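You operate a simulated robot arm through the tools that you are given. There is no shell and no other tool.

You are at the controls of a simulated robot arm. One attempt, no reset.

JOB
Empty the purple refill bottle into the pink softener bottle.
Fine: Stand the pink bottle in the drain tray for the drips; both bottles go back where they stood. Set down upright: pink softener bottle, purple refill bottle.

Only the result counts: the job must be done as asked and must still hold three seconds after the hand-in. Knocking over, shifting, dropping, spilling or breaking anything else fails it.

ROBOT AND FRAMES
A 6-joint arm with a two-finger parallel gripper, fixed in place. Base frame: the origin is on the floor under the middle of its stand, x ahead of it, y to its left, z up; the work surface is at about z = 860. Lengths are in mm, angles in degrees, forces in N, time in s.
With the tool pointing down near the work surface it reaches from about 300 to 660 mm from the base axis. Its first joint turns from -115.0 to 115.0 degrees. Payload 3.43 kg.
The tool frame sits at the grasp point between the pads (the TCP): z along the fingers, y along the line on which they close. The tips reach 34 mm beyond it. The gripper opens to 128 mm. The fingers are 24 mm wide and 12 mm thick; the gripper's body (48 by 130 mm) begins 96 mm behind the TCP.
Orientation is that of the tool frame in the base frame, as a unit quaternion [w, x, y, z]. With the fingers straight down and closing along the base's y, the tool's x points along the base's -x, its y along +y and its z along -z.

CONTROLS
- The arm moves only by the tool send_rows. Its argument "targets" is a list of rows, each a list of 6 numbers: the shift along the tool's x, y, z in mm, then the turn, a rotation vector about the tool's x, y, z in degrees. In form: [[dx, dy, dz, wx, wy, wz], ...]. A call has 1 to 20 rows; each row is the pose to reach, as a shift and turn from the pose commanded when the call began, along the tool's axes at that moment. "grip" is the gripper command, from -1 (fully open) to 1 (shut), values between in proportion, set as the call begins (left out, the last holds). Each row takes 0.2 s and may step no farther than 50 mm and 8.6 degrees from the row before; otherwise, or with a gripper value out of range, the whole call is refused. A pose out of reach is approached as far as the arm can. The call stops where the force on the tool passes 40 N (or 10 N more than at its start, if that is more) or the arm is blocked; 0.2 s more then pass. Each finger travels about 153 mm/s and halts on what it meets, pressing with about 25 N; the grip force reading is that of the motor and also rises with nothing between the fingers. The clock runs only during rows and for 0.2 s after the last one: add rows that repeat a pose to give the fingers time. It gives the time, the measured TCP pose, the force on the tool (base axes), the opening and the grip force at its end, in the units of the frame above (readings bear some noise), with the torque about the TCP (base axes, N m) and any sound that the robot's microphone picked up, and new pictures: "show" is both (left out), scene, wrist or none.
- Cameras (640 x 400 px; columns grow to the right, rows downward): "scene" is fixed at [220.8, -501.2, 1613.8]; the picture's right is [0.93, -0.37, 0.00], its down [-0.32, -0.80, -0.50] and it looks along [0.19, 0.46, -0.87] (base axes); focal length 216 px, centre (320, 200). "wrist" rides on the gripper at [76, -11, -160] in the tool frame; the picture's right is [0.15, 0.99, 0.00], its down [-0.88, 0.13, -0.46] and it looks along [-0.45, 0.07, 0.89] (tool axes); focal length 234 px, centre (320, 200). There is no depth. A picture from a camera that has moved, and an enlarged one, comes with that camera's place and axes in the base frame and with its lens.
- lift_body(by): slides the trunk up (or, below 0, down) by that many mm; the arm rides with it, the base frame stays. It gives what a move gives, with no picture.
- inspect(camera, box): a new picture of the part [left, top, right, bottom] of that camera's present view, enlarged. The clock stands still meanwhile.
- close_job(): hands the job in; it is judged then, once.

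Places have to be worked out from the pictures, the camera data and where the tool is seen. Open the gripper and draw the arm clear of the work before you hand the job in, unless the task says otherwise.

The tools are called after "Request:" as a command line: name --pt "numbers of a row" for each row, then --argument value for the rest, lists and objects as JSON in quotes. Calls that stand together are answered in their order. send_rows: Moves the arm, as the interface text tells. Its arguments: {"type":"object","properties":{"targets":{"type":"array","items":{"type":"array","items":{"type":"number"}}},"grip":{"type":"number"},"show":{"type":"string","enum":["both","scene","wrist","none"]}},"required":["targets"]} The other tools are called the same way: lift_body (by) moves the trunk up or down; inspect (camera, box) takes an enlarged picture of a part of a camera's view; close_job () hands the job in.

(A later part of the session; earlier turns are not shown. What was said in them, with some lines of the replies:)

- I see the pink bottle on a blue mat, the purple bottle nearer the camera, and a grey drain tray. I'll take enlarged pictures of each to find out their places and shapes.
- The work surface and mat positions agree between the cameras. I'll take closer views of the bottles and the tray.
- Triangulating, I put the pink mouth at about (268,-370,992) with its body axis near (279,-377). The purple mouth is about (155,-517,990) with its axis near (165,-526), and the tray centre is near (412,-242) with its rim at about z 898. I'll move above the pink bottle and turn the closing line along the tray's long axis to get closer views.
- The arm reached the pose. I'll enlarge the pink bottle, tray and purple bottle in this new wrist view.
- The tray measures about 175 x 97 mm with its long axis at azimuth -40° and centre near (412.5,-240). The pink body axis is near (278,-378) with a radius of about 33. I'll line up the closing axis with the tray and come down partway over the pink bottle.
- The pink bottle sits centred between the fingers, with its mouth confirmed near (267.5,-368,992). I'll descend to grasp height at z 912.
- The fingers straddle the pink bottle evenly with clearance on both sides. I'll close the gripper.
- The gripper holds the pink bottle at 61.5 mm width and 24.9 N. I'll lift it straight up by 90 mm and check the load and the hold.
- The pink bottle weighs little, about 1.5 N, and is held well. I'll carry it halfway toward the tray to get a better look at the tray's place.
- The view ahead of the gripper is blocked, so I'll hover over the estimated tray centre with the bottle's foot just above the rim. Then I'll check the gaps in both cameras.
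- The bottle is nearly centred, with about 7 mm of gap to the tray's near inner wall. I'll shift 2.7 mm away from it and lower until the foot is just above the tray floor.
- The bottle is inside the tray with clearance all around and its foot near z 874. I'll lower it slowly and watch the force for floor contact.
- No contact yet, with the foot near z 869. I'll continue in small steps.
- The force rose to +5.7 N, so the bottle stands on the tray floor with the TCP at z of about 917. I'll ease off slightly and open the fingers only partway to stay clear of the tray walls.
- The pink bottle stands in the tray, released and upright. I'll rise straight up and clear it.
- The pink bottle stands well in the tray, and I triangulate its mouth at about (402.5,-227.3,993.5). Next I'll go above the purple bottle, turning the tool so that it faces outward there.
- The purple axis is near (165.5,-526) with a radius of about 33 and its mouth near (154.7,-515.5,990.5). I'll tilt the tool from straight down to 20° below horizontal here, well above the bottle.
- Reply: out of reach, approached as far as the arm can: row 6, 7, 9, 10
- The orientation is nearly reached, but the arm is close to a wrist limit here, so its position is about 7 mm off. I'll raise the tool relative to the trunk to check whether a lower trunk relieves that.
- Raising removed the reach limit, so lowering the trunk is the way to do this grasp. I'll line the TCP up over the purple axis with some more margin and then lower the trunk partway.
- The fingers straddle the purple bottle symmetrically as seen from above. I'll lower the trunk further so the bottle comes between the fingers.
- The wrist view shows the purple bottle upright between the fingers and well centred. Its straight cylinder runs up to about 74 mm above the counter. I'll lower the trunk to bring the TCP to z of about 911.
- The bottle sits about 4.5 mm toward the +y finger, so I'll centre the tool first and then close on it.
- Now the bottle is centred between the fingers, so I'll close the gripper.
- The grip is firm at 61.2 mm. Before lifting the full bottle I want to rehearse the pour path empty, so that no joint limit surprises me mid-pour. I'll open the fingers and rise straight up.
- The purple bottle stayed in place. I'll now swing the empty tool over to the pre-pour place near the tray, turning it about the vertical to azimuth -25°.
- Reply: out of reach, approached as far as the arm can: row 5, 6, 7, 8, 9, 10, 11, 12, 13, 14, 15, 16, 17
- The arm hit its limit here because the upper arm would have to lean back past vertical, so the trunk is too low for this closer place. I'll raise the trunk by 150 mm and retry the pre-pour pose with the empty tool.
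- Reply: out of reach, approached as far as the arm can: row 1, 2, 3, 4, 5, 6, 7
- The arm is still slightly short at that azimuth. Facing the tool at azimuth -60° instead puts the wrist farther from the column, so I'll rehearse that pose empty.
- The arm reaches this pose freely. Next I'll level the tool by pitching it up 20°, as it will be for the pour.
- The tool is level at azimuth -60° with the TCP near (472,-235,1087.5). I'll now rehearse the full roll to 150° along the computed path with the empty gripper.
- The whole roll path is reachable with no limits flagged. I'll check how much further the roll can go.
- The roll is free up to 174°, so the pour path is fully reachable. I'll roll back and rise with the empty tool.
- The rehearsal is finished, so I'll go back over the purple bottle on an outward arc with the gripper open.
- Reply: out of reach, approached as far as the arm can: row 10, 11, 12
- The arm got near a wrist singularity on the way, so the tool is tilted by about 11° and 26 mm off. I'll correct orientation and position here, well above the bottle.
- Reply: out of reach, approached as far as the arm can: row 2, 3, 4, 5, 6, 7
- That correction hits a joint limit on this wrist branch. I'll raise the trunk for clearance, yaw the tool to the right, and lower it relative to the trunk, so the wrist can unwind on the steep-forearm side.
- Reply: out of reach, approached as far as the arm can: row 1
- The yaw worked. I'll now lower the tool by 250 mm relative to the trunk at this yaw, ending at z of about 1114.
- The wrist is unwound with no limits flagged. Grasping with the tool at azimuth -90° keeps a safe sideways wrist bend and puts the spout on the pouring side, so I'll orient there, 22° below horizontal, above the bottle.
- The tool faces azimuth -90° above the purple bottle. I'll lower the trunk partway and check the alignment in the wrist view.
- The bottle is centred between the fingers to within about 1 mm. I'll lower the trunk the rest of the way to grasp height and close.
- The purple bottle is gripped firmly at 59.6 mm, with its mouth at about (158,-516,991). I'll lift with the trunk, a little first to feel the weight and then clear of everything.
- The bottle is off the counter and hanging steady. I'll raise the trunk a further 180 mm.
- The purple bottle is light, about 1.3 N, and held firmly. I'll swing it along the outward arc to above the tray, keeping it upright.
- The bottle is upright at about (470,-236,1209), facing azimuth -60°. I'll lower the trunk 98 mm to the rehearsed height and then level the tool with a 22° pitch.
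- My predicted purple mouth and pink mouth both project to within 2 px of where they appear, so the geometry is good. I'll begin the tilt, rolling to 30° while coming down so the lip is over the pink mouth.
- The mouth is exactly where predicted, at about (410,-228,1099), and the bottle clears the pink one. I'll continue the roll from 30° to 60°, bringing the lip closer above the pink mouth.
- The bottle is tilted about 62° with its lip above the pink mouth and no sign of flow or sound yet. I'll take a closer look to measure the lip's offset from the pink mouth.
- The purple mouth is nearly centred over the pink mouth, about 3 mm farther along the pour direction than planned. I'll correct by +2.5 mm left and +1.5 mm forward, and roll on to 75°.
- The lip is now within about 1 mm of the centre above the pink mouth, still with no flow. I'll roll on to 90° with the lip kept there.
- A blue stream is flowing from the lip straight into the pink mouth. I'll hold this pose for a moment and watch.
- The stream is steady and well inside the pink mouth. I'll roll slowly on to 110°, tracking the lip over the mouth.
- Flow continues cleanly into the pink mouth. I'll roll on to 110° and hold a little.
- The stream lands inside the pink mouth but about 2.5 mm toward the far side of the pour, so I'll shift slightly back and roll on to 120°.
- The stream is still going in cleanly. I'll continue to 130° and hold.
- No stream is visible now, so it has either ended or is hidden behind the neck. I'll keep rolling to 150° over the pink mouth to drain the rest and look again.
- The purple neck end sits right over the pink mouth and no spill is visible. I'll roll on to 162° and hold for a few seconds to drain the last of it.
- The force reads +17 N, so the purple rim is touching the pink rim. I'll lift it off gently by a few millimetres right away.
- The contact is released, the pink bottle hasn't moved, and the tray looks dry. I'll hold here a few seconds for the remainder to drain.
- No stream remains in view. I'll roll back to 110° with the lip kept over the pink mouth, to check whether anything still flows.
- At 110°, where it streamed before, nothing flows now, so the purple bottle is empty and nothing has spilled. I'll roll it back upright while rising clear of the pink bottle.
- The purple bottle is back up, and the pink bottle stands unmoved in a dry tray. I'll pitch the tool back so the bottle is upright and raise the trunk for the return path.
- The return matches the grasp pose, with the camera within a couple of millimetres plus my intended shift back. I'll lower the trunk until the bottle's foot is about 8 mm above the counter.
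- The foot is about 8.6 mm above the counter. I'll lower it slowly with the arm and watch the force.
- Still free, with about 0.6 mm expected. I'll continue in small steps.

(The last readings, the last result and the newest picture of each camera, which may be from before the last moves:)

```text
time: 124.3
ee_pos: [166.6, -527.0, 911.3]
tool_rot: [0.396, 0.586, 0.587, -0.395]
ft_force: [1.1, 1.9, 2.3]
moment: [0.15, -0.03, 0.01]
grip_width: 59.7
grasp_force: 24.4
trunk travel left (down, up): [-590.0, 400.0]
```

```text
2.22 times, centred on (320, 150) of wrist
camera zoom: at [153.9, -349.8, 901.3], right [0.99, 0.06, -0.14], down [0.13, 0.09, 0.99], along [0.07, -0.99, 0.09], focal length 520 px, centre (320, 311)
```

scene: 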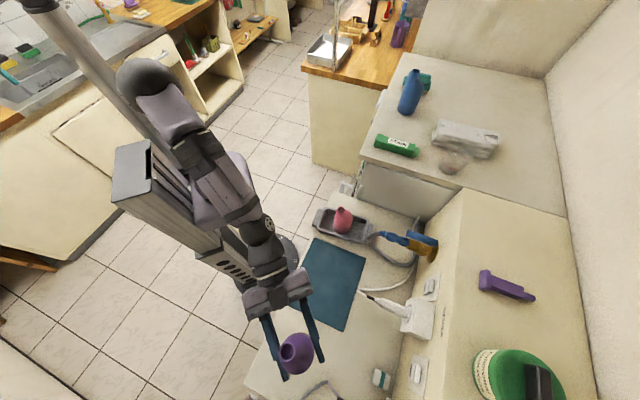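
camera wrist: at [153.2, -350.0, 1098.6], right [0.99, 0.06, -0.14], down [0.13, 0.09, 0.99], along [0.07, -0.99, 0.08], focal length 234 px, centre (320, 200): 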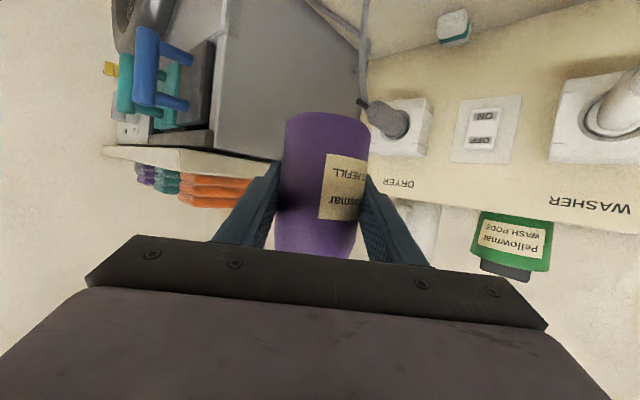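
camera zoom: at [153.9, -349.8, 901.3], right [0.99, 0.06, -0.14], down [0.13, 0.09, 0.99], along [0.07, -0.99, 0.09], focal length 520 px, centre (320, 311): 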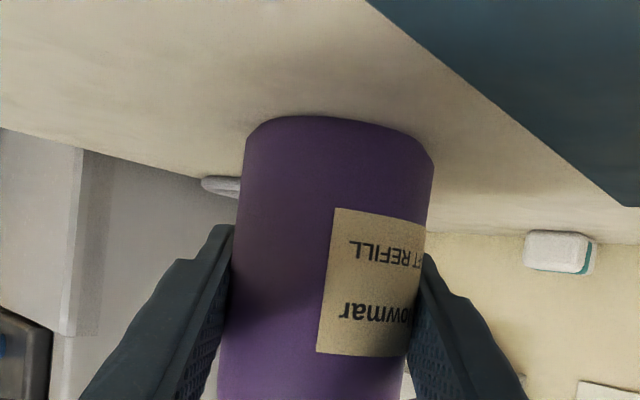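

The force rose to +2.3 N at the same height as the original grasp, so the bottle is standing. I'll open the gripper.

Request:
send_rows --pt "0 0 0 0 0 0" --pt "0 0 0 0 0 0" --pt "0 0 0 0 0 0" --pt "0 0 0 0 0 0" --grip -1 --show "wrist"

Request:
inspect --camera "scene" --box '[280, 320, 328, 365]'

```text
time: 125.3
ee_pos: [166.4, -527.9, 911.8]
tool_rot: [0.396, 0.586, 0.587, -0.395]
ft_force: [-0.1, -0.2, 0.1]
moment: [0.0, 0.02, 0.0]
grip_width: 128.1
grasp_force: 0.0
trunk travel left (down, up): [-590.0, 400.0]
camera wrist: at [153.9, -349.8, 900.9], right [0.99, 0.06, -0.14], down [0.13, 0.09, 0.99], along [0.07, -0.99, 0.08], focal length 234 px, centre (320, 200)
```

wrist: 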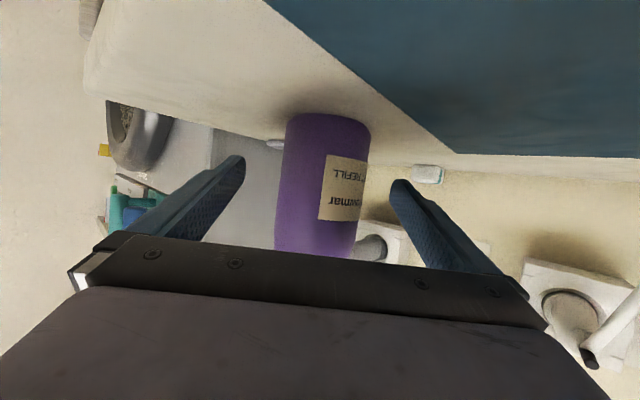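

```text
8.89 times, centred on (304, 342) of scene
camera zoom: at [220.8, -501.2, 1613.8], right [0.93, -0.37, 0.0], down [-0.32, -0.8, -0.5], along [0.19, 0.46, -0.87], focal length 1916 px, centre (462, -1067)
```

zoom: 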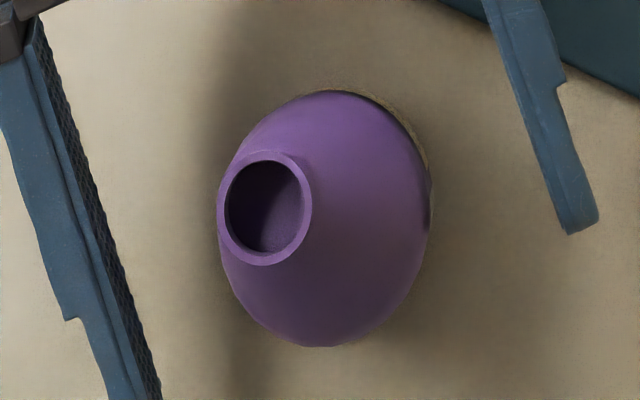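

The purple bottle stands within about 1.5 mm of where it first stood. I'll raise the trunk clear of it, then tilt the tool back to pointing straight down.

Request:
lift_body --by 215

Request:
send_rows --pt "0 0 0 0 7.5 0" --pt "0 0 0 0 15 0" --pt "0 0 0 0 22.5 0" --pt "0 0 0 0 30 0" --pt "0 0 0 0 37.5 0" --pt "0 0 0 0 45 0" --pt "0 0 0 0 52.5 0" --pt "0 0 0 0 60 0" --pt "0 0 0 0 68 0" --pt "0 0 0 0 68 0" --grip -1 --show "both"

```text
time: 127.6
ee_pos: [166.4, -528.4, 1126.3]
tool_rot: [0.396, 0.586, 0.587, -0.395]
ft_force: [0.3, -1.0, -0.6]
moment: [0.01, 0.03, -0.04]
grip_width: 128.0
grasp_force: 0.1
trunk travel left (down, up): [-805.0, 185.0]
```

```text
time: 129.8
ee_pos: [173.7, -517.6, 1115.7]
tool_rot: [-0.05, 0.701, 0.7, -0.131]
ft_force: [-0.2, -0.4, -0.1]
moment: [0.0, 0.01, -0.01]
grip_width: 128.1
grasp_force: 0.0
out of reach, approached as far as the arm can: row 3, 5, 6, 7, 8, 9, 10
trunk travel left (down, up): [-805.0, 185.0]
camera wrist: at [200.7, -424.0, 1263.2], right [0.95, 0.13, -0.27], down [0.25, -0.82, 0.51], along [-0.16, -0.55, -0.82], focal length 234 px, centre (320, 200)
```

scene: 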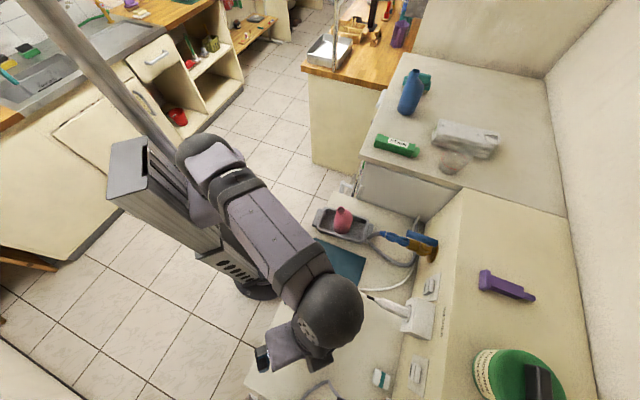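
wrist: 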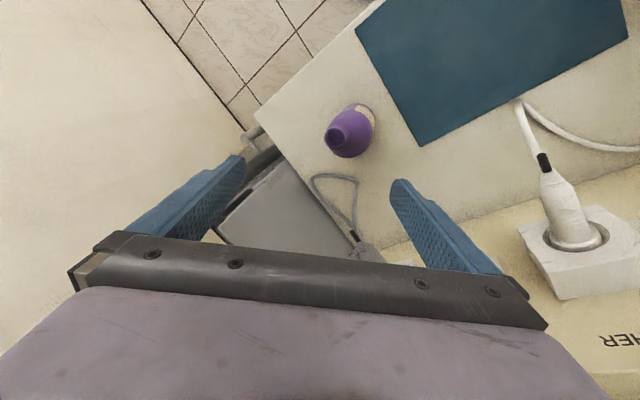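

The wrist branch limits the tilt to about 16° short of vertical here. I'll return to the earlier 22° pose first, then unwind via the in-plane azimuth.

Request:
send_rows --pt "-1.4 -1.2 -0.9 -1.6 -7.6 1.1" --pt "-2.8 -2.4 -1.7 -3.2 -15.3 2.2" --pt "-4.3 -3.6 -2.6 -4.8 -22.9 3.2" --pt "-5.7 -4.8 -3.4 -6.5 -30.6 4.3" --pt "-7.1 -5.9 -4.3 -8.1 -38.2 5.4" --pt "-8.5 -7.1 -5.2 -9.7 -45.8 6.5" --pt "-10 -8.3 -6 -11.3 -53.5 7.5" --pt "-11.4 -9.5 -6.9 -12.9 -61.1 8.6" --pt "-11.4 -9.5 -6.9 -12.9 -61.1 8.6" --grip -1 --show "scene"

```text
time: 131.8
ee_pos: [163.6, -527.5, 1128.0]
tool_rot: [0.398, 0.585, 0.586, -0.395]
ft_force: [0.0, -0.2, 0.4]
moment: [-0.03, 0.03, -0.01]
grip_width: 127.9
grasp_force: 0.1
trunk travel left (down, up): [-805.0, 185.0]
```

scene: 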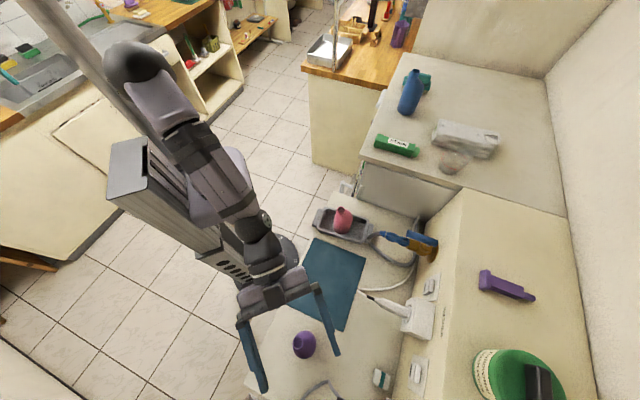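

Restored cleanly. I'll now yaw the tool to the in-plane azimuth of -72.6°.

Request:
send_rows --pt "0 0 0 -5.4 0 -2.2" --pt "0 0 0 -10.7 0 -4.3" --pt "0 0 0 -16.1 0 -6.5" --pt "0 0 0 -16.1 0 -6.5" --grip -1 --show "none"

```text
time: 132.8
ee_pos: [162.1, -526.2, 1127.6]
tool_rot: [0.452, 0.49, 0.667, -0.332]
ft_force: [-1.0, -0.6, -0.1]
moment: [0.03, 0.03, -0.02]
grip_width: 127.8
grasp_force: 0.0
trunk travel left (down, up): [-805.0, 185.0]
```

In-plane now, with no limit flagged. I'll tilt the tool down by 68° from here.

Request:
send_rows --pt "0 0 0 0 6.8 0" --pt "0 0 0 0 13.6 0" --pt "0 0 0 0 20.4 0" --pt "0 0 0 0 27.2 0" --pt "0 0 0 0 34 0" --pt "0 0 0 0 40.8 0" --pt "0 0 0 0 47.6 0" --pt "0 0 0 0 54.4 0" --pt "0 0 0 0 61.2 0" --pt "0 0 0 0 68 0" --pt "0 0 0 0 68 0" --grip -1 --show "scene"

```text
time: 135.2
ee_pos: [164.1, -525.6, 1135.2]
tool_rot: [0.144, 0.587, 0.795, 0.046]
ft_force: [0.8, 0.2, -0.3]
moment: [-0.05, -0.02, -0.01]
grip_width: 127.8
grasp_force: 0.1
out of reach, approached as far as the arm can: row 3, 5, 6, 7, 8, 9, 10, 11
trunk travel left (down, up): [-805.0, 185.0]
```

scene: 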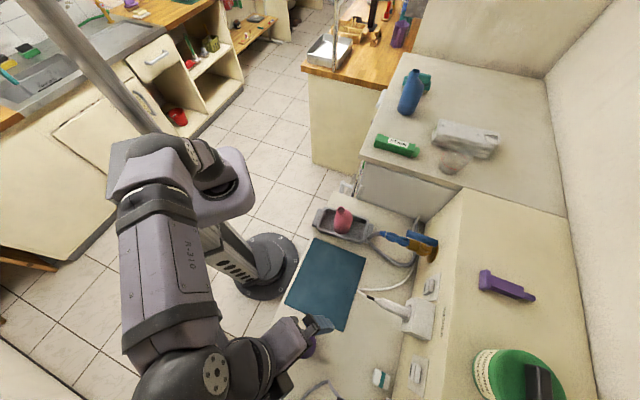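

The wrist flipped sideways and stopped short again, so pointing straight down isn't available on this branch. I'll go back to the 22° pose and take the pink bottle with a near-horizontal grasp instead, as worked for the purple one.

Request:
send_rows --pt "0 0 0 1.5 -7.2 -1.1" --pt "0 0 0 3 -14.4 -2.1" --pt "0 0 0 4.5 -21.5 -3.2" --pt "0 0 0 6 -28.7 -4.3" --pt "0 0 0 7.5 -35.9 -5.3" --pt "0 0 0 9 -43.1 -6.4" --pt "0 0 0 10.5 -50.2 -7.4" --pt "0 0 0 12 -57.4 -8.5" --pt "0 0 0 12 -57.4 -8.5" --grip -1 --show "scene"

```text
time: 137.2
ee_pos: [167.6, -529.4, 1134.3]
tool_rot: [0.449, 0.491, 0.669, -0.332]
ft_force: [-0.8, 0.1, -0.2]
moment: [0.03, -0.01, 0.05]
grip_width: 128.1
grasp_force: 0.1
out of reach, approached as far as the arm can: row 7, 8
trunk travel left (down, up): [-805.0, 185.0]
```

scene: 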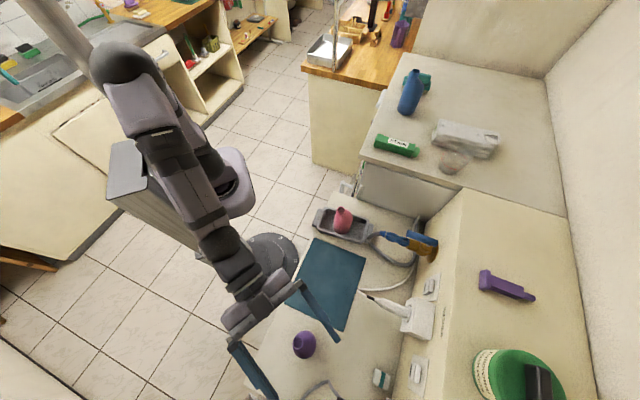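

Request:
send_rows --pt "0 0 0 5.2 0 2.1" --pt "0 0 0 10.4 0 4.2" --pt "0 0 0 15.6 0 6.4" --pt "0 0 0 20.8 0.1 8.5" --pt "0 0 0 20.8 0.1 8.5" --grip -1 --show "none"

```text
time: 138.4
ee_pos: [164.6, -529.6, 1133.9]
tool_rot: [0.376, 0.613, 0.56, -0.412]
ft_force: [0.0, 0.3, 0.1]
moment: [0.01, 0.02, 0.02]
grip_width: 128.0
grasp_force: 0.1
trunk travel left (down, up): [-805.0, 185.0]
```

The yaw to -95° works. I'll now carry the open gripper over to above the pink bottle in the tray at z of about 1134, pitching to 14° below horizontal on the way.

Request:
send_rows --pt "11.8 22 -29 0 -0.8 0" --pt "23.6 43.9 -57.9 0 -1.6 0" --pt "35.4 65.9 -86.9 0 -2.4 0" --pt "47.2 87.8 -115.8 0 -3.2 0" --pt "59.1 109.8 -144.8 0 -4 0" --pt "70.9 131.8 -173.8 0 -4.8 0" --pt "82.7 153.7 -202.7 0 -5.6 0" --pt "94.5 175.7 -231.7 0 -6.4 0" --pt "106.3 197.6 -260.6 0 -7.2 0" --pt "118.1 219.6 -289.6 0 -8 0" --pt "118.1 219.6 -289.6 0 -8 0" --grip -1 --show "both"

```text
time: 140.8
ee_pos: [409.6, -238.4, 1131.3]
tool_rot: [0.415, 0.582, 0.533, -0.453]
ft_force: [-0.5, -1.1, -0.2]
moment: [0.02, 0.01, 0.01]
grip_width: 127.9
grasp_force: 0.1
trunk travel left (down, up): [-805.0, 185.0]
camera wrist: at [413.3, -63.4, 1096.3], right [0.99, -0.05, -0.14], down [0.15, 0.21, 0.97], along [-0.02, -0.98, 0.22], focal length 234 px, centre (320, 200)
```

scene: 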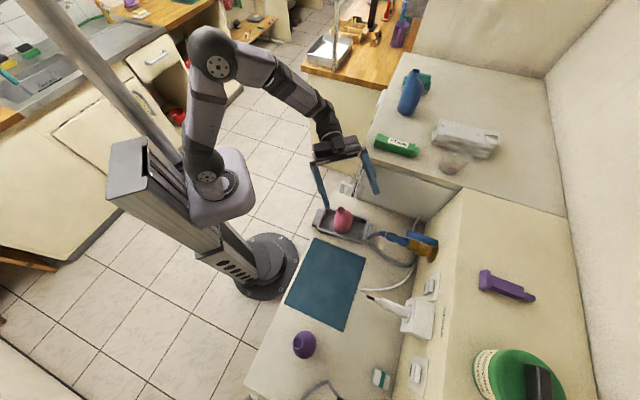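
wrist: 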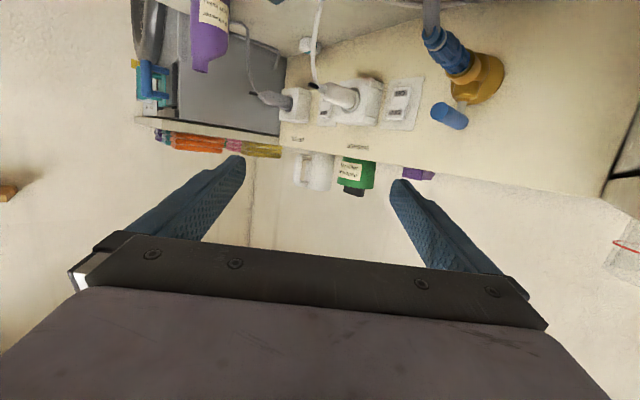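

The tool is above the pink bottle. I'll shift 4 mm to centre on it and lower the trunk partway to check the alignment.

Request:
send_rows --pt "0 2 0 0 0 0" --pt "0 4 0 0 0 0" --pt "0 4 0 0 0 0" --grip -1 --show "none"

Request:
lift_body --by -120

Request:
inspect --camera "wrist" --box '[160, 0, 480, 250]'

Request:
inspect --camera "scene" --box '[290, 140, 410, 260]'

```text
time: 141.6
ee_pos: [415.0, -238.0, 1132.9]
tool_rot: [0.414, 0.582, 0.532, -0.455]
ft_force: [0.3, 0.1, 0.1]
moment: [0.01, -0.02, 0.0]
grip_width: 128.0
grasp_force: 0.1
trunk travel left (down, up): [-805.0, 185.0]
```

```text
time: 143.1
ee_pos: [415.4, -238.0, 1012.1]
tool_rot: [0.415, 0.582, 0.533, -0.453]
ft_force: [0.3, -0.6, -0.8]
moment: [0.0, 0.01, 0.02]
grip_width: 127.8
grasp_force: 0.0
trunk travel left (down, up): [-685.0, 305.0]
```

```text
1.60 times, centred on (320, 125) of wrist
camera zoom: at [419.4, -63.4, 978.4], right [0.99, -0.05, -0.14], down [0.15, 0.21, 0.97], along [-0.02, -0.98, 0.22], focal length 375 px, centre (320, 320)
```

zoom: 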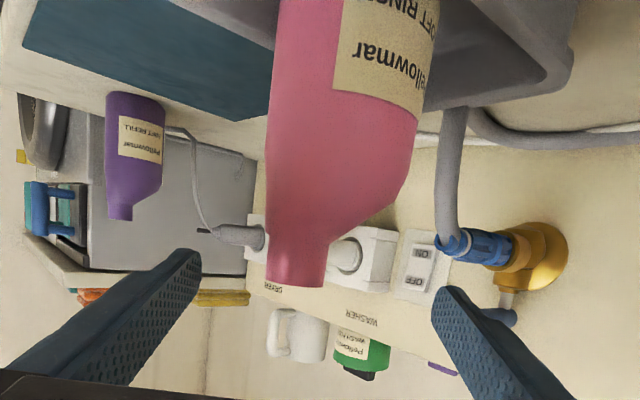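

```text
3.33 times, centred on (350, 200) of scene
camera zoom: at [220.8, -501.2, 1613.8], right [0.93, -0.37, 0.0], down [-0.32, -0.8, -0.5], along [0.19, 0.46, -0.87], focal length 719 px, centre (220, 200)
```

zoom: 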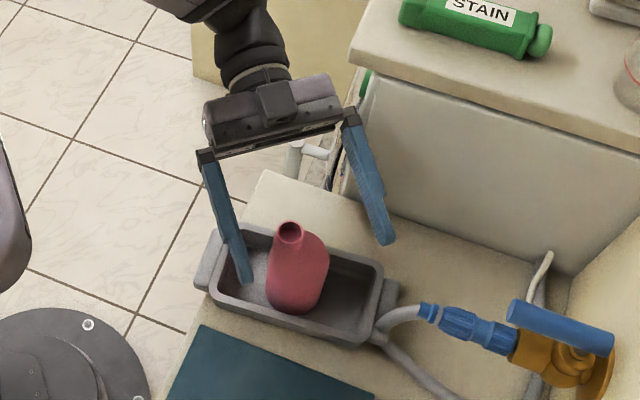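

The wrist view shows the pink bottle centred between the fingers to within 1 mm, and its cylinder extends well above my grasp height. I'll lower the trunk to z of about 929, with the fingers just above the tray rim.

Request:
lift_body --by -60

Request:
inspect --camera "scene" --box '[300, 160, 400, 250]'

Request:
inspect --camera "wrist" --box '[0, 0, 640, 400]'

```text
time: 144.1
ee_pos: [415.2, -237.9, 953.2]
tool_rot: [0.415, 0.582, 0.533, -0.453]
ft_force: [0.3, 0.0, 0.4]
moment: [0.02, 0.0, -0.03]
grip_width: 128.0
grasp_force: 0.1
trunk travel left (down, up): [-625.0, 365.0]
```

```text
4.44 times, centred on (350, 205) of scene
camera zoom: at [220.8, -501.2, 1613.8], right [0.93, -0.37, 0.0], down [-0.32, -0.8, -0.5], along [0.19, 0.46, -0.87], focal length 958 px, centre (187, 178)
```

zoom: 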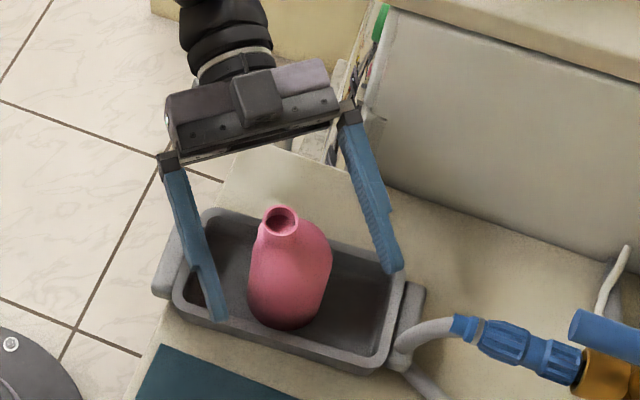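

```text
1.00 times, centred on (320, 200) of wrist (not enlarged: the box is as wide or as high as the picture)
camera zoom: at [419.4, -63.4, 918.4], right [0.99, -0.05, -0.14], down [0.15, 0.21, 0.97], along [-0.02, -0.98, 0.22], focal length 234 px, centre (320, 200)
```

zoom: 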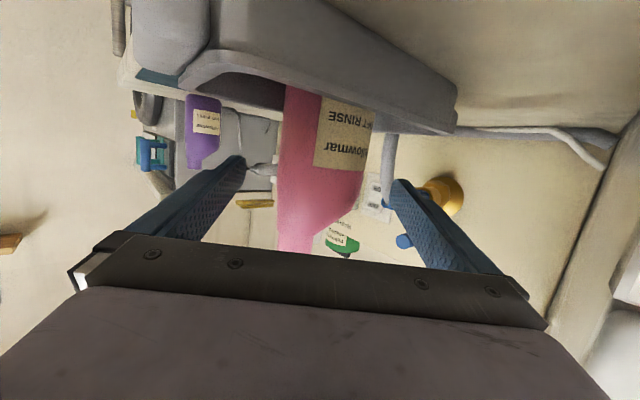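

The fingers are clear of the tray in both views. I'll lower the last 24 mm and close on the pink bottle.

Request:
lift_body --by -24

Request:
send_rows --pt "0 0 0 0 0 0" --pt "0 0 0 0 0 0" --pt "0 0 0 0 0 0" --pt "0 0 0 0 0 0" --grip 1 --show "wrist"

Request:
inspect --camera "scene" --box '[300, 180, 400, 260]'

```text
time: 144.8
ee_pos: [416.0, -237.9, 929.0]
tool_rot: [0.414, 0.582, 0.533, -0.453]
ft_force: [0.7, 0.0, -0.2]
moment: [-0.03, 0.0, 0.03]
grip_width: 128.1
grasp_force: 0.0
trunk travel left (down, up): [-601.0, 389.0]
```

```text
time: 145.8
ee_pos: [415.2, -238.6, 928.8]
tool_rot: [0.415, 0.582, 0.532, -0.455]
ft_force: [-1.0, -0.3, 0.1]
moment: [0.02, -0.03, 0.03]
grip_width: 61.0
grasp_force: 24.7
trunk travel left (down, up): [-601.0, 389.0]
camera wrist: at [419.4, -63.4, 894.4], right [0.99, -0.05, -0.14], down [0.15, 0.21, 0.97], along [-0.02, -0.98, 0.22], focal length 234 px, centre (320, 200)
```

wrist: 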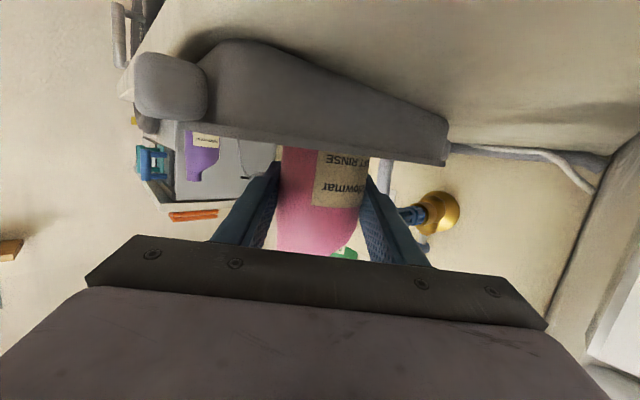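

```text
5.00 times, centred on (350, 220) of scene
camera zoom: at [220.8, -501.2, 1613.8], right [0.93, -0.37, 0.0], down [-0.32, -0.8, -0.5], along [0.19, 0.46, -0.87], focal length 1078 px, centre (170, 100)
```

zoom: 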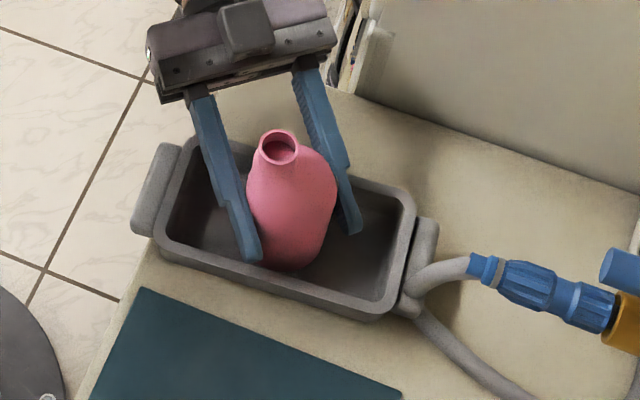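

The pink bottle is gripped at 61 mm. I'll lift it straight up out of the tray with the trunk.

Request:
lift_body --by 20

Request:
lift_body --by 130

Request:
inspect --camera "scene" --box '[290, 130, 410, 250]'

Request:
inspect --camera "wrist" --box '[0, 0, 640, 400]'

```text
time: 146.5
ee_pos: [415.6, -237.2, 949.5]
tool_rot: [0.414, 0.582, 0.533, -0.453]
ft_force: [0.6, -0.2, -2.5]
moment: [-0.02, 0.0, 0.01]
grip_width: 61.0
grasp_force: 25.2
trunk travel left (down, up): [-621.0, 369.0]
```

```text
time: 148.1
ee_pos: [416.3, -236.4, 1078.1]
tool_rot: [0.415, 0.581, 0.533, -0.454]
ft_force: [-0.4, -0.1, -2.9]
moment: [0.01, 0.0, 0.02]
grip_width: 60.7
grasp_force: 24.6
trunk travel left (down, up): [-751.0, 239.0]
```

```text
3.33 times, centred on (350, 190) of scene
camera zoom: at [220.8, -501.2, 1613.8], right [0.93, -0.37, 0.0], down [-0.32, -0.8, -0.5], along [0.19, 0.46, -0.87], focal length 719 px, centre (220, 233)
```

zoom: 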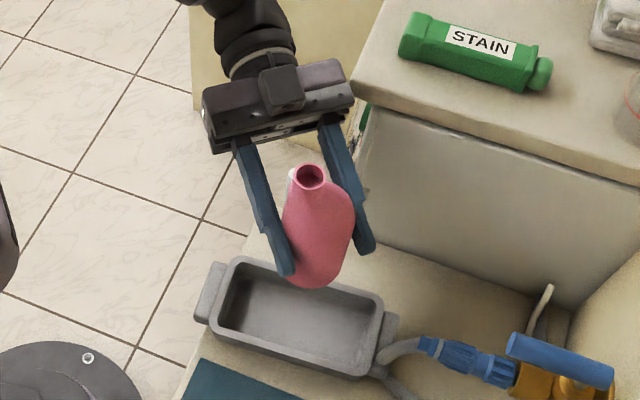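

```text
1.00 times, centred on (320, 200) of wrist (not enlarged: the box is as wide or as high as the picture)
camera zoom: at [419.6, -63.4, 1044.2], right [0.99, -0.05, -0.14], down [0.15, 0.21, 0.97], along [-0.02, -0.98, 0.22], focal length 234 px, centre (320, 200)
```

zoom: 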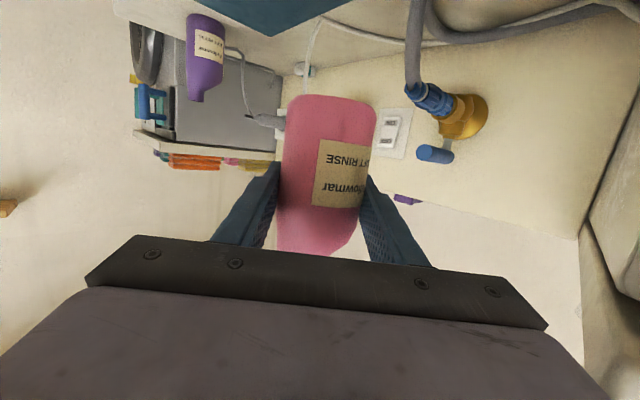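

The pink bottle is now heavier, about 2.7 N against 1.2 N before, and the tray is dry. I'll carry it back level to above its place on the mat.

Request:
send_rows --pt "-3.7 -12.5 14.7 0 0 0" --pt "-9.3 -31.2 36.7 0 0 0" --pt "-14.9 -49.9 58.8 0 0 0" --pt "-20.5 -68.6 80.8 0 0 0" --pt "-26 -87.4 102.8 0 0 0" --pt "-31.6 -106.1 124.9 0 0 0" --pt "-35.7 -119.8 141 0 0 0" --pt "-37.2 -124.8 146.9 0 0 0" --pt "-37.2 -124.8 146.9 0 0 0" --grip 1 --show "both"

```text
time: 150.1
ee_pos: [277.8, -377.1, 1078.0]
tool_rot: [0.415, 0.582, 0.533, -0.453]
ft_force: [0.0, 0.0, -2.4]
moment: [-0.02, 0.0, 0.02]
grip_width: 60.9
grasp_force: 25.4
trunk travel left (down, up): [-751.0, 239.0]
camera wrist: at [281.9, -202.7, 1044.4], right [0.99, -0.05, -0.14], down [0.15, 0.21, 0.97], along [-0.02, -0.98, 0.22], focal length 234 px, centre (320, 200)
```

scene: 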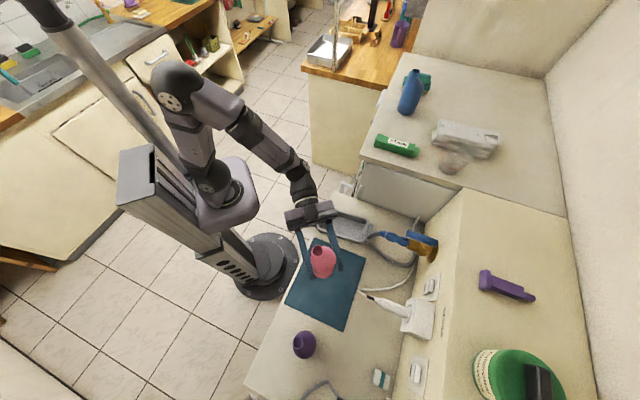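
wrist: 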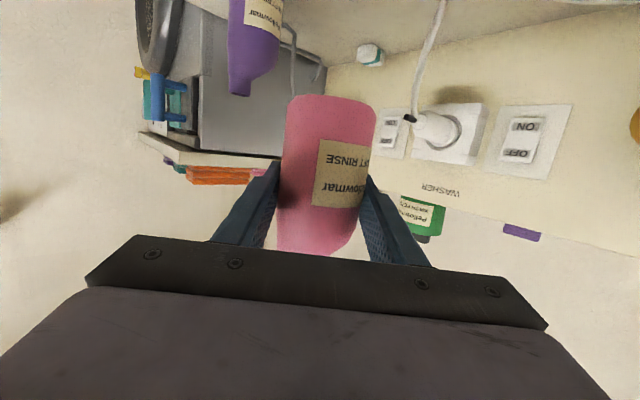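

The bottle is over its original spot on the mat. I'll lower the trunk until the foot is about 9 mm above the mat and check.

Request:
lift_body --by -142

Request:
inspect --camera "scene" --box '[300, 250, 348, 295]'

Request:
inspect --camera "wrist" --box '[200, 60, 440, 240]'

```text
time: 151.8
ee_pos: [278.6, -377.7, 935.9]
tool_rot: [0.414, 0.582, 0.533, -0.453]
ft_force: [-0.4, 1.0, -2.7]
moment: [-0.01, 0.01, 0.01]
grip_width: 60.8
grasp_force: 25.2
trunk travel left (down, up): [-609.0, 381.0]
```

```text
8.89 times, centred on (324, 272) of scene
camera zoom: at [220.8, -501.2, 1613.8], right [0.93, -0.37, 0.0], down [-0.32, -0.8, -0.5], along [0.19, 0.46, -0.87], focal length 1916 px, centre (284, -444)
```

zoom: 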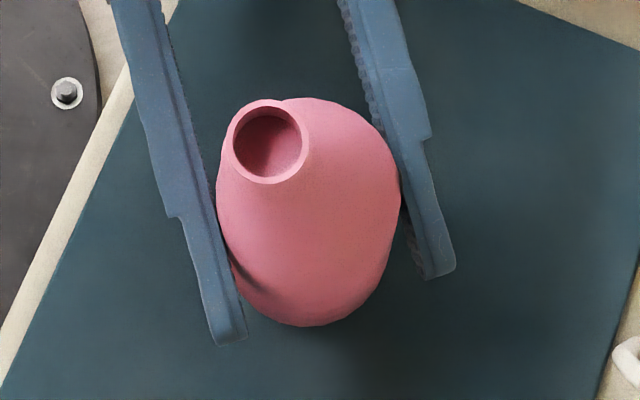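

```text
2.22 times, centred on (320, 150) of wrist
camera zoom: at [282.1, -202.6, 902.4], right [0.99, -0.05, -0.14], down [0.15, 0.21, 0.97], along [-0.02, -0.98, 0.22], focal length 520 px, centre (320, 311)
```

zoom: 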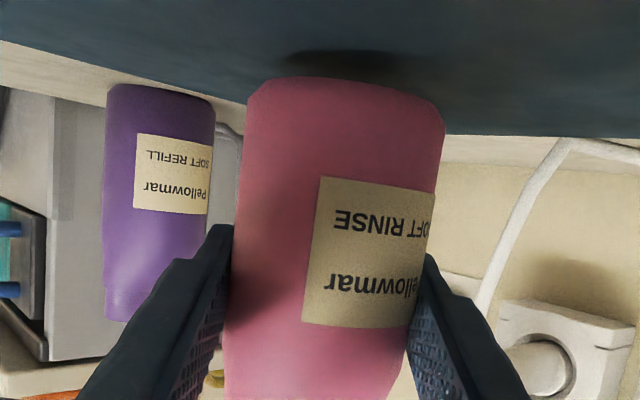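

The pink mouth is within about 2 mm of its original line. I'll nudge it 1.5 mm and lower slowly onto the mat, watching the force.

Request:
send_rows --pt "1.8 0.2 1 0 0 0" --pt "3.5 0.4 2.3 0 0 0" --pt "5.5 0.4 2.8 0 0 0" --pt "6.9 0.4 3.2 0 0 0" --pt "6.9 0.4 3.2 0 0 0" --grip 1 --show "none"

Request:
send_rows --pt "0.5 0 0.13 0 0 0" --pt "1 0 0.25 0 0 0" --pt "1 0 0.25 0 0 0" --grip 1 --show "none"

```text
time: 152.9
ee_pos: [279.1, -377.7, 930.0]
tool_rot: [0.414, 0.582, 0.532, -0.454]
ft_force: [0.4, -0.3, -3.5]
moment: [-0.01, 0.0, 0.0]
grip_width: 61.0
grasp_force: 25.2
trunk travel left (down, up): [-609.0, 381.0]
```

```text
time: 153.8
ee_pos: [278.8, -378.4, 927.5]
tool_rot: [0.413, 0.583, 0.532, -0.454]
ft_force: [0.0, 0.2, -2.6]
moment: [-0.02, -0.01, -0.02]
grip_width: 61.0
grasp_force: 24.9
trunk travel left (down, up): [-609.0, 381.0]
```

No contact yet, so I'll continue in small steps.

Request:
send_rows --pt "0.5 0 0.13 0 0 0" --pt "1 0 0.25 0 0 0" --pt "1 0 0.25 0 0 0" --grip 1 --show "none"

Request:
inspect --camera "wrist" --box '[200, 60, 440, 240]'

```text
time: 154.6
ee_pos: [277.9, -379.6, 928.5]
tool_rot: [0.415, 0.582, 0.532, -0.454]
ft_force: [1.6, 0.1, -0.4]
moment: [0.05, -0.12, -0.02]
grip_width: 60.8
grasp_force: 24.9
trunk travel left (down, up): [-609.0, 381.0]
```

```text
2.22 times, centred on (320, 150) of wrist
camera zoom: at [283.1, -204.1, 893.3], right [0.99, -0.05, -0.14], down [0.15, 0.21, 0.96], along [-0.02, -0.98, 0.22], focal length 520 px, centre (320, 311)
```

zoom: 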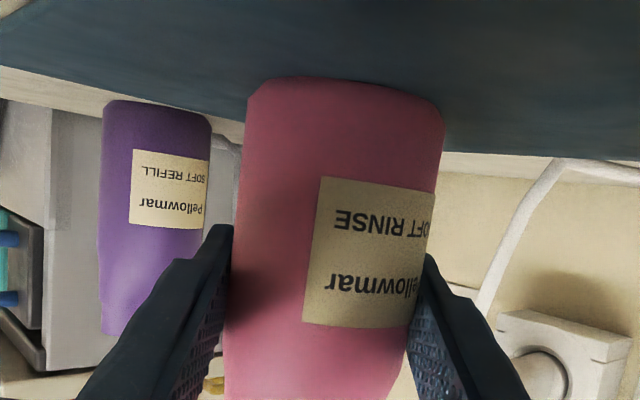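

The load has come off, from -2.7 to -0.4 N, so the foot is touching. I'll press 0.6 mm more to seat it and then open.

Request:
send_rows --pt "0.3 0 0.08 0 0 0" --pt "0.6 0 0.15 0 0 0" --pt "0.6 0 0.15 0 0 0" --grip 1 --show "none"

Request:
send_rows --pt "0 0 0 0 0 0" --pt "0 0 0 0 0 0" --pt "0 0 0 0 0 0" --pt "0 0 0 0 0 0" --grip -1 --show "wrist"

Request:
inspect --camera "scene" --box '[300, 250, 348, 295]'

```text
time: 155.3
ee_pos: [278.8, -379.3, 928.7]
tool_rot: [0.416, 0.582, 0.532, -0.454]
ft_force: [2.1, -1.8, 4.0]
moment: [0.12, -0.13, -0.01]
grip_width: 60.9
grasp_force: 24.9
trunk travel left (down, up): [-609.0, 381.0]
```

```text
time: 156.3
ee_pos: [278.8, -378.7, 926.6]
tool_rot: [0.414, 0.582, 0.532, -0.454]
ft_force: [0.3, 0.2, 0.0]
moment: [0.0, -0.01, 0.03]
grip_width: 128.0
grasp_force: 0.1
trunk travel left (down, up): [-609.0, 381.0]
camera wrist: at [282.8, -204.1, 892.7], right [0.99, -0.05, -0.14], down [0.15, 0.21, 0.97], along [-0.02, -0.98, 0.22], focal length 234 px, centre (320, 200)
```

wrist: 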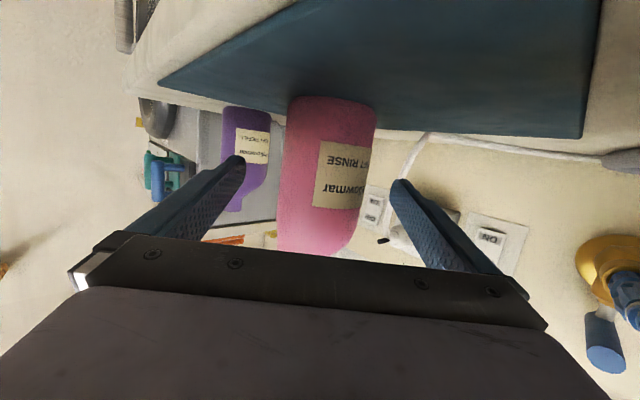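

```text
8.89 times, centred on (324, 272) of scene
camera zoom: at [220.8, -501.2, 1613.8], right [0.93, -0.37, 0.0], down [-0.32, -0.8, -0.5], along [0.19, 0.46, -0.87], focal length 1916 px, centre (284, -444)
```

zoom: 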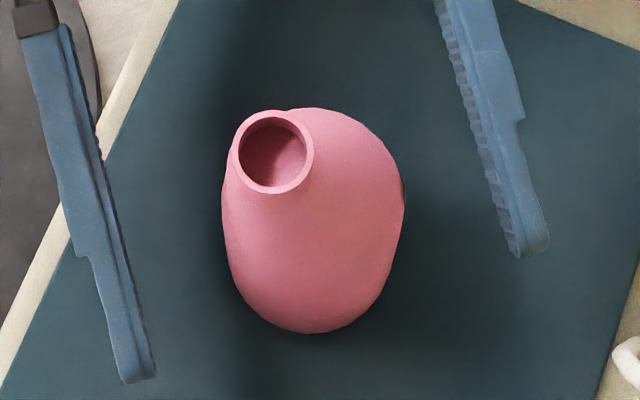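

The pink bottle is back within about 1 mm of its original place and released. I'll raise the trunk straight up clear of it and check everything.

Request:
lift_body --by 250

Request:
send_rows --pt "0 0 0 0 0 0" --pt "0 0 0 0 0 0" --grip -1 --show "both"

Request:
inspect --camera "scene" --box '[240, 190, 460, 400]'

```text
time: 158.9
ee_pos: [279.1, -378.9, 1176.7]
tool_rot: [0.415, 0.581, 0.532, -0.454]
ft_force: [0.5, 0.5, -0.2]
moment: [-0.01, 0.0, -0.03]
grip_width: 127.9
grasp_force: 0.0
trunk travel left (down, up): [-859.0, 131.0]
```

```text
time: 159.5
ee_pos: [278.3, -379.7, 1176.4]
tool_rot: [0.415, 0.582, 0.532, -0.454]
ft_force: [0.9, 0.3, 0.2]
moment: [0.0, -0.02, -0.02]
grip_width: 127.9
grasp_force: 0.1
trunk travel left (down, up): [-859.0, 131.0]
camera wrist: at [282.8, -204.1, 1142.7], right [0.99, -0.05, -0.14], down [0.15, 0.21, 0.97], along [-0.02, -0.98, 0.22], focal length 234 px, centre (320, 200)
```

scene: 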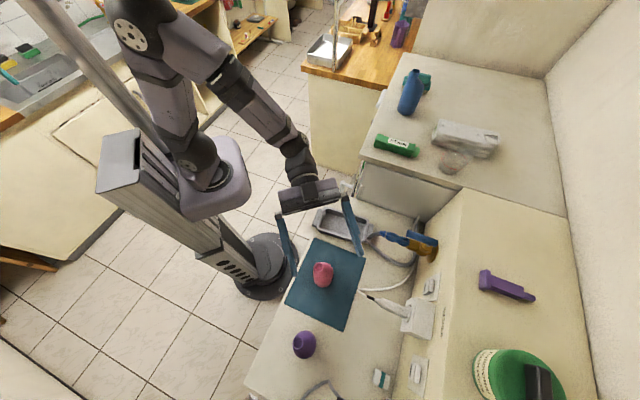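
wrist: 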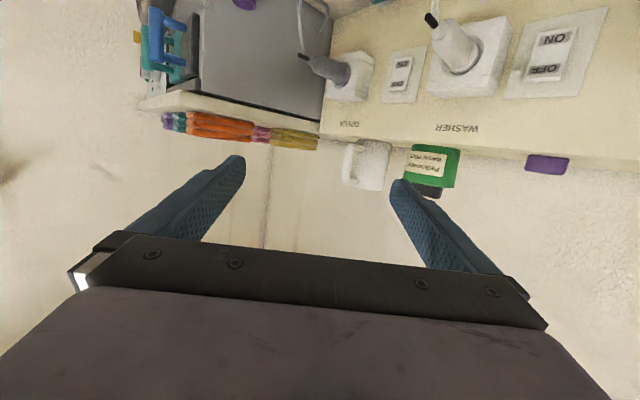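

```text
1.90 times, centred on (350, 295) of scene
camera zoom: at [220.8, -501.2, 1613.8], right [0.93, -0.37, 0.0], down [-0.32, -0.8, -0.5], along [0.19, 0.46, -0.87], focal length 411 px, centre (263, 19)
```

zoom: 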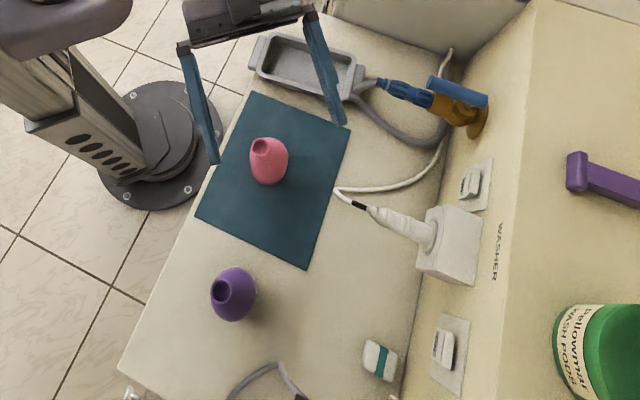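

The scene matches the start: the tray, mat and both bottles are in place. I'll look closely at the two mouths and the tray for any remaining liquid or spill.

Request:
inspect --camera "scene" --box '[290, 330, 318, 356]'

Request:
inspect --camera "scene" --box '[308, 255, 338, 290]'

Request:
inspect --camera "scene" --box '[305, 195, 385, 250]'

```text
15.38 times, centred on (304, 343) of scene
camera zoom: at [220.8, -501.2, 1613.8], right [0.93, -0.37, 0.0], down [-0.32, -0.8, -0.5], along [0.19, 0.46, -0.87], focal length 3316 px, centre (566, -2000)
```

zoom: 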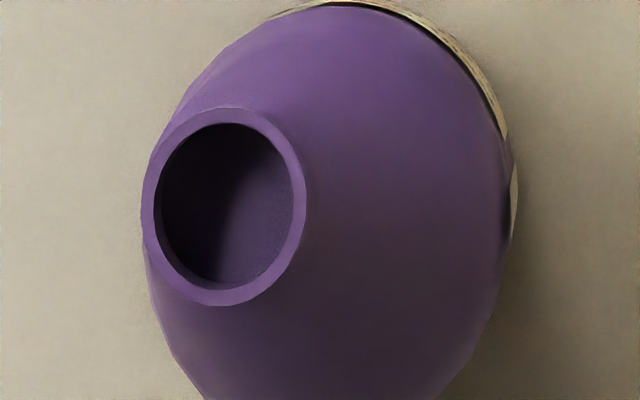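

```text
11.43 times, centred on (323, 272) of scene
camera zoom: at [220.8, -501.2, 1613.8], right [0.93, -0.37, 0.0], down [-0.32, -0.8, -0.5], along [0.19, 0.46, -0.87], focal length 2464 px, centre (286, -629)
```

zoom: 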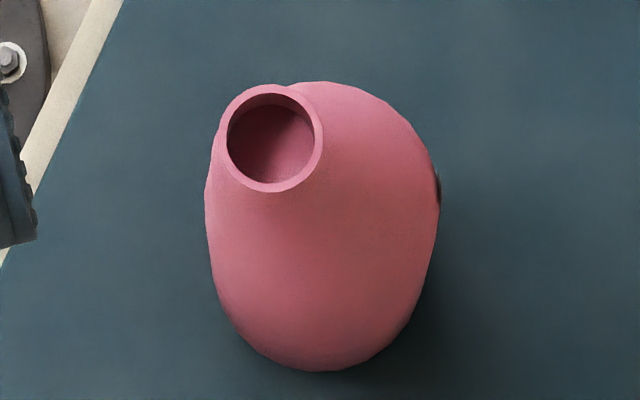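

```text
7.27 times, centred on (345, 222) of scene
camera zoom: at [220.8, -501.2, 1613.8], right [0.93, -0.37, 0.0], down [-0.32, -0.8, -0.5], along [0.19, 0.46, -0.87], focal length 1568 px, centre (138, 36)
```

zoom: 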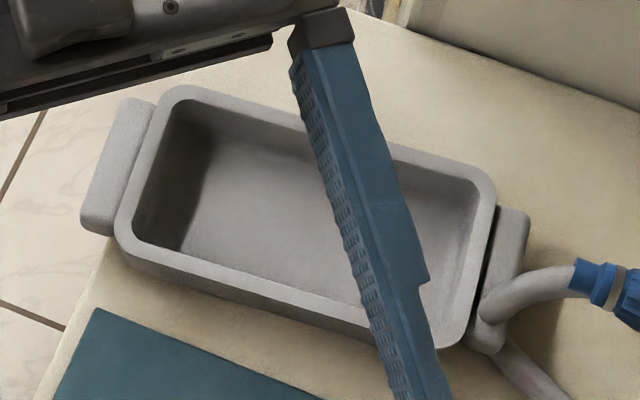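

The tray is dry and unmoved, and both bottles are upright and clean. I'll draw the arm farther up and clear before handing in.

Request:
lift_body --by 110

Request:
send_rows --pt "0 0 0 0 0 0" --pt "0 0 0 0 0 0" --pt "0 0 0 0 0 0" --pt "0 0 0 0 0 0" --pt "0 0 0 0 0 0" --grip -1 --show "scene"

```text
time: 160.9
ee_pos: [277.8, -379.1, 1287.4]
tool_rot: [0.416, 0.581, 0.532, -0.454]
ft_force: [-0.6, 0.3, 0.3]
moment: [-0.05, 0.02, 0.0]
grip_width: 128.2
grasp_force: 0.0
trunk travel left (down, up): [-969.0, 21.0]
```

```text
time: 162.2
ee_pos: [279.1, -378.2, 1287.5]
tool_rot: [0.415, 0.582, 0.533, -0.453]
ft_force: [0.3, -1.6, -0.3]
moment: [-0.03, 0.03, 0.0]
grip_width: 127.9
grasp_force: 0.1
trunk travel left (down, up): [-969.0, 21.0]
```

scene: 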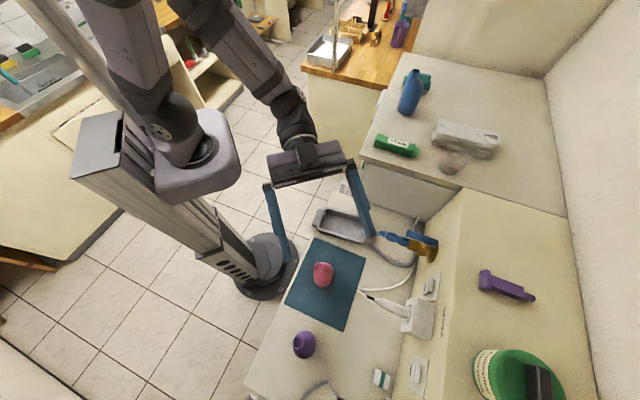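

The arm is well above the work with the gripper open. Both bottles stand upright in their original places and the tray is clean, so I'm handing the job in.

Request:
close_job

```text
The job is handed in.
```

The purple bottle was emptied into the pink one, and the job is handed in; I haven't seen the judge's result.

- **Pouring:** I stood the pink bottle in the drain tray and poured with the stream going into its mouth. I stopped once nothing more came out at an angle where it had been streaming before. The pink bottle went from about 1.2 N to about 2.7 N. Nothing was visible inside the purple mouth afterwards, but the view into it was dark.
- **Placement:** Both bottles are back upright, each within about 2 mm of where it first stood.
- **Contact during the pour:** At the steepest tilt the purple rim touched the pink rim with about 17 N for up to three seconds. I lifted it off, and the pink bottle hadn't visibly moved.
- **Everything else:** The tray looked dry and unmoved, and I saw no spills. The gripper is open and raised about 290 mm above the bottles.
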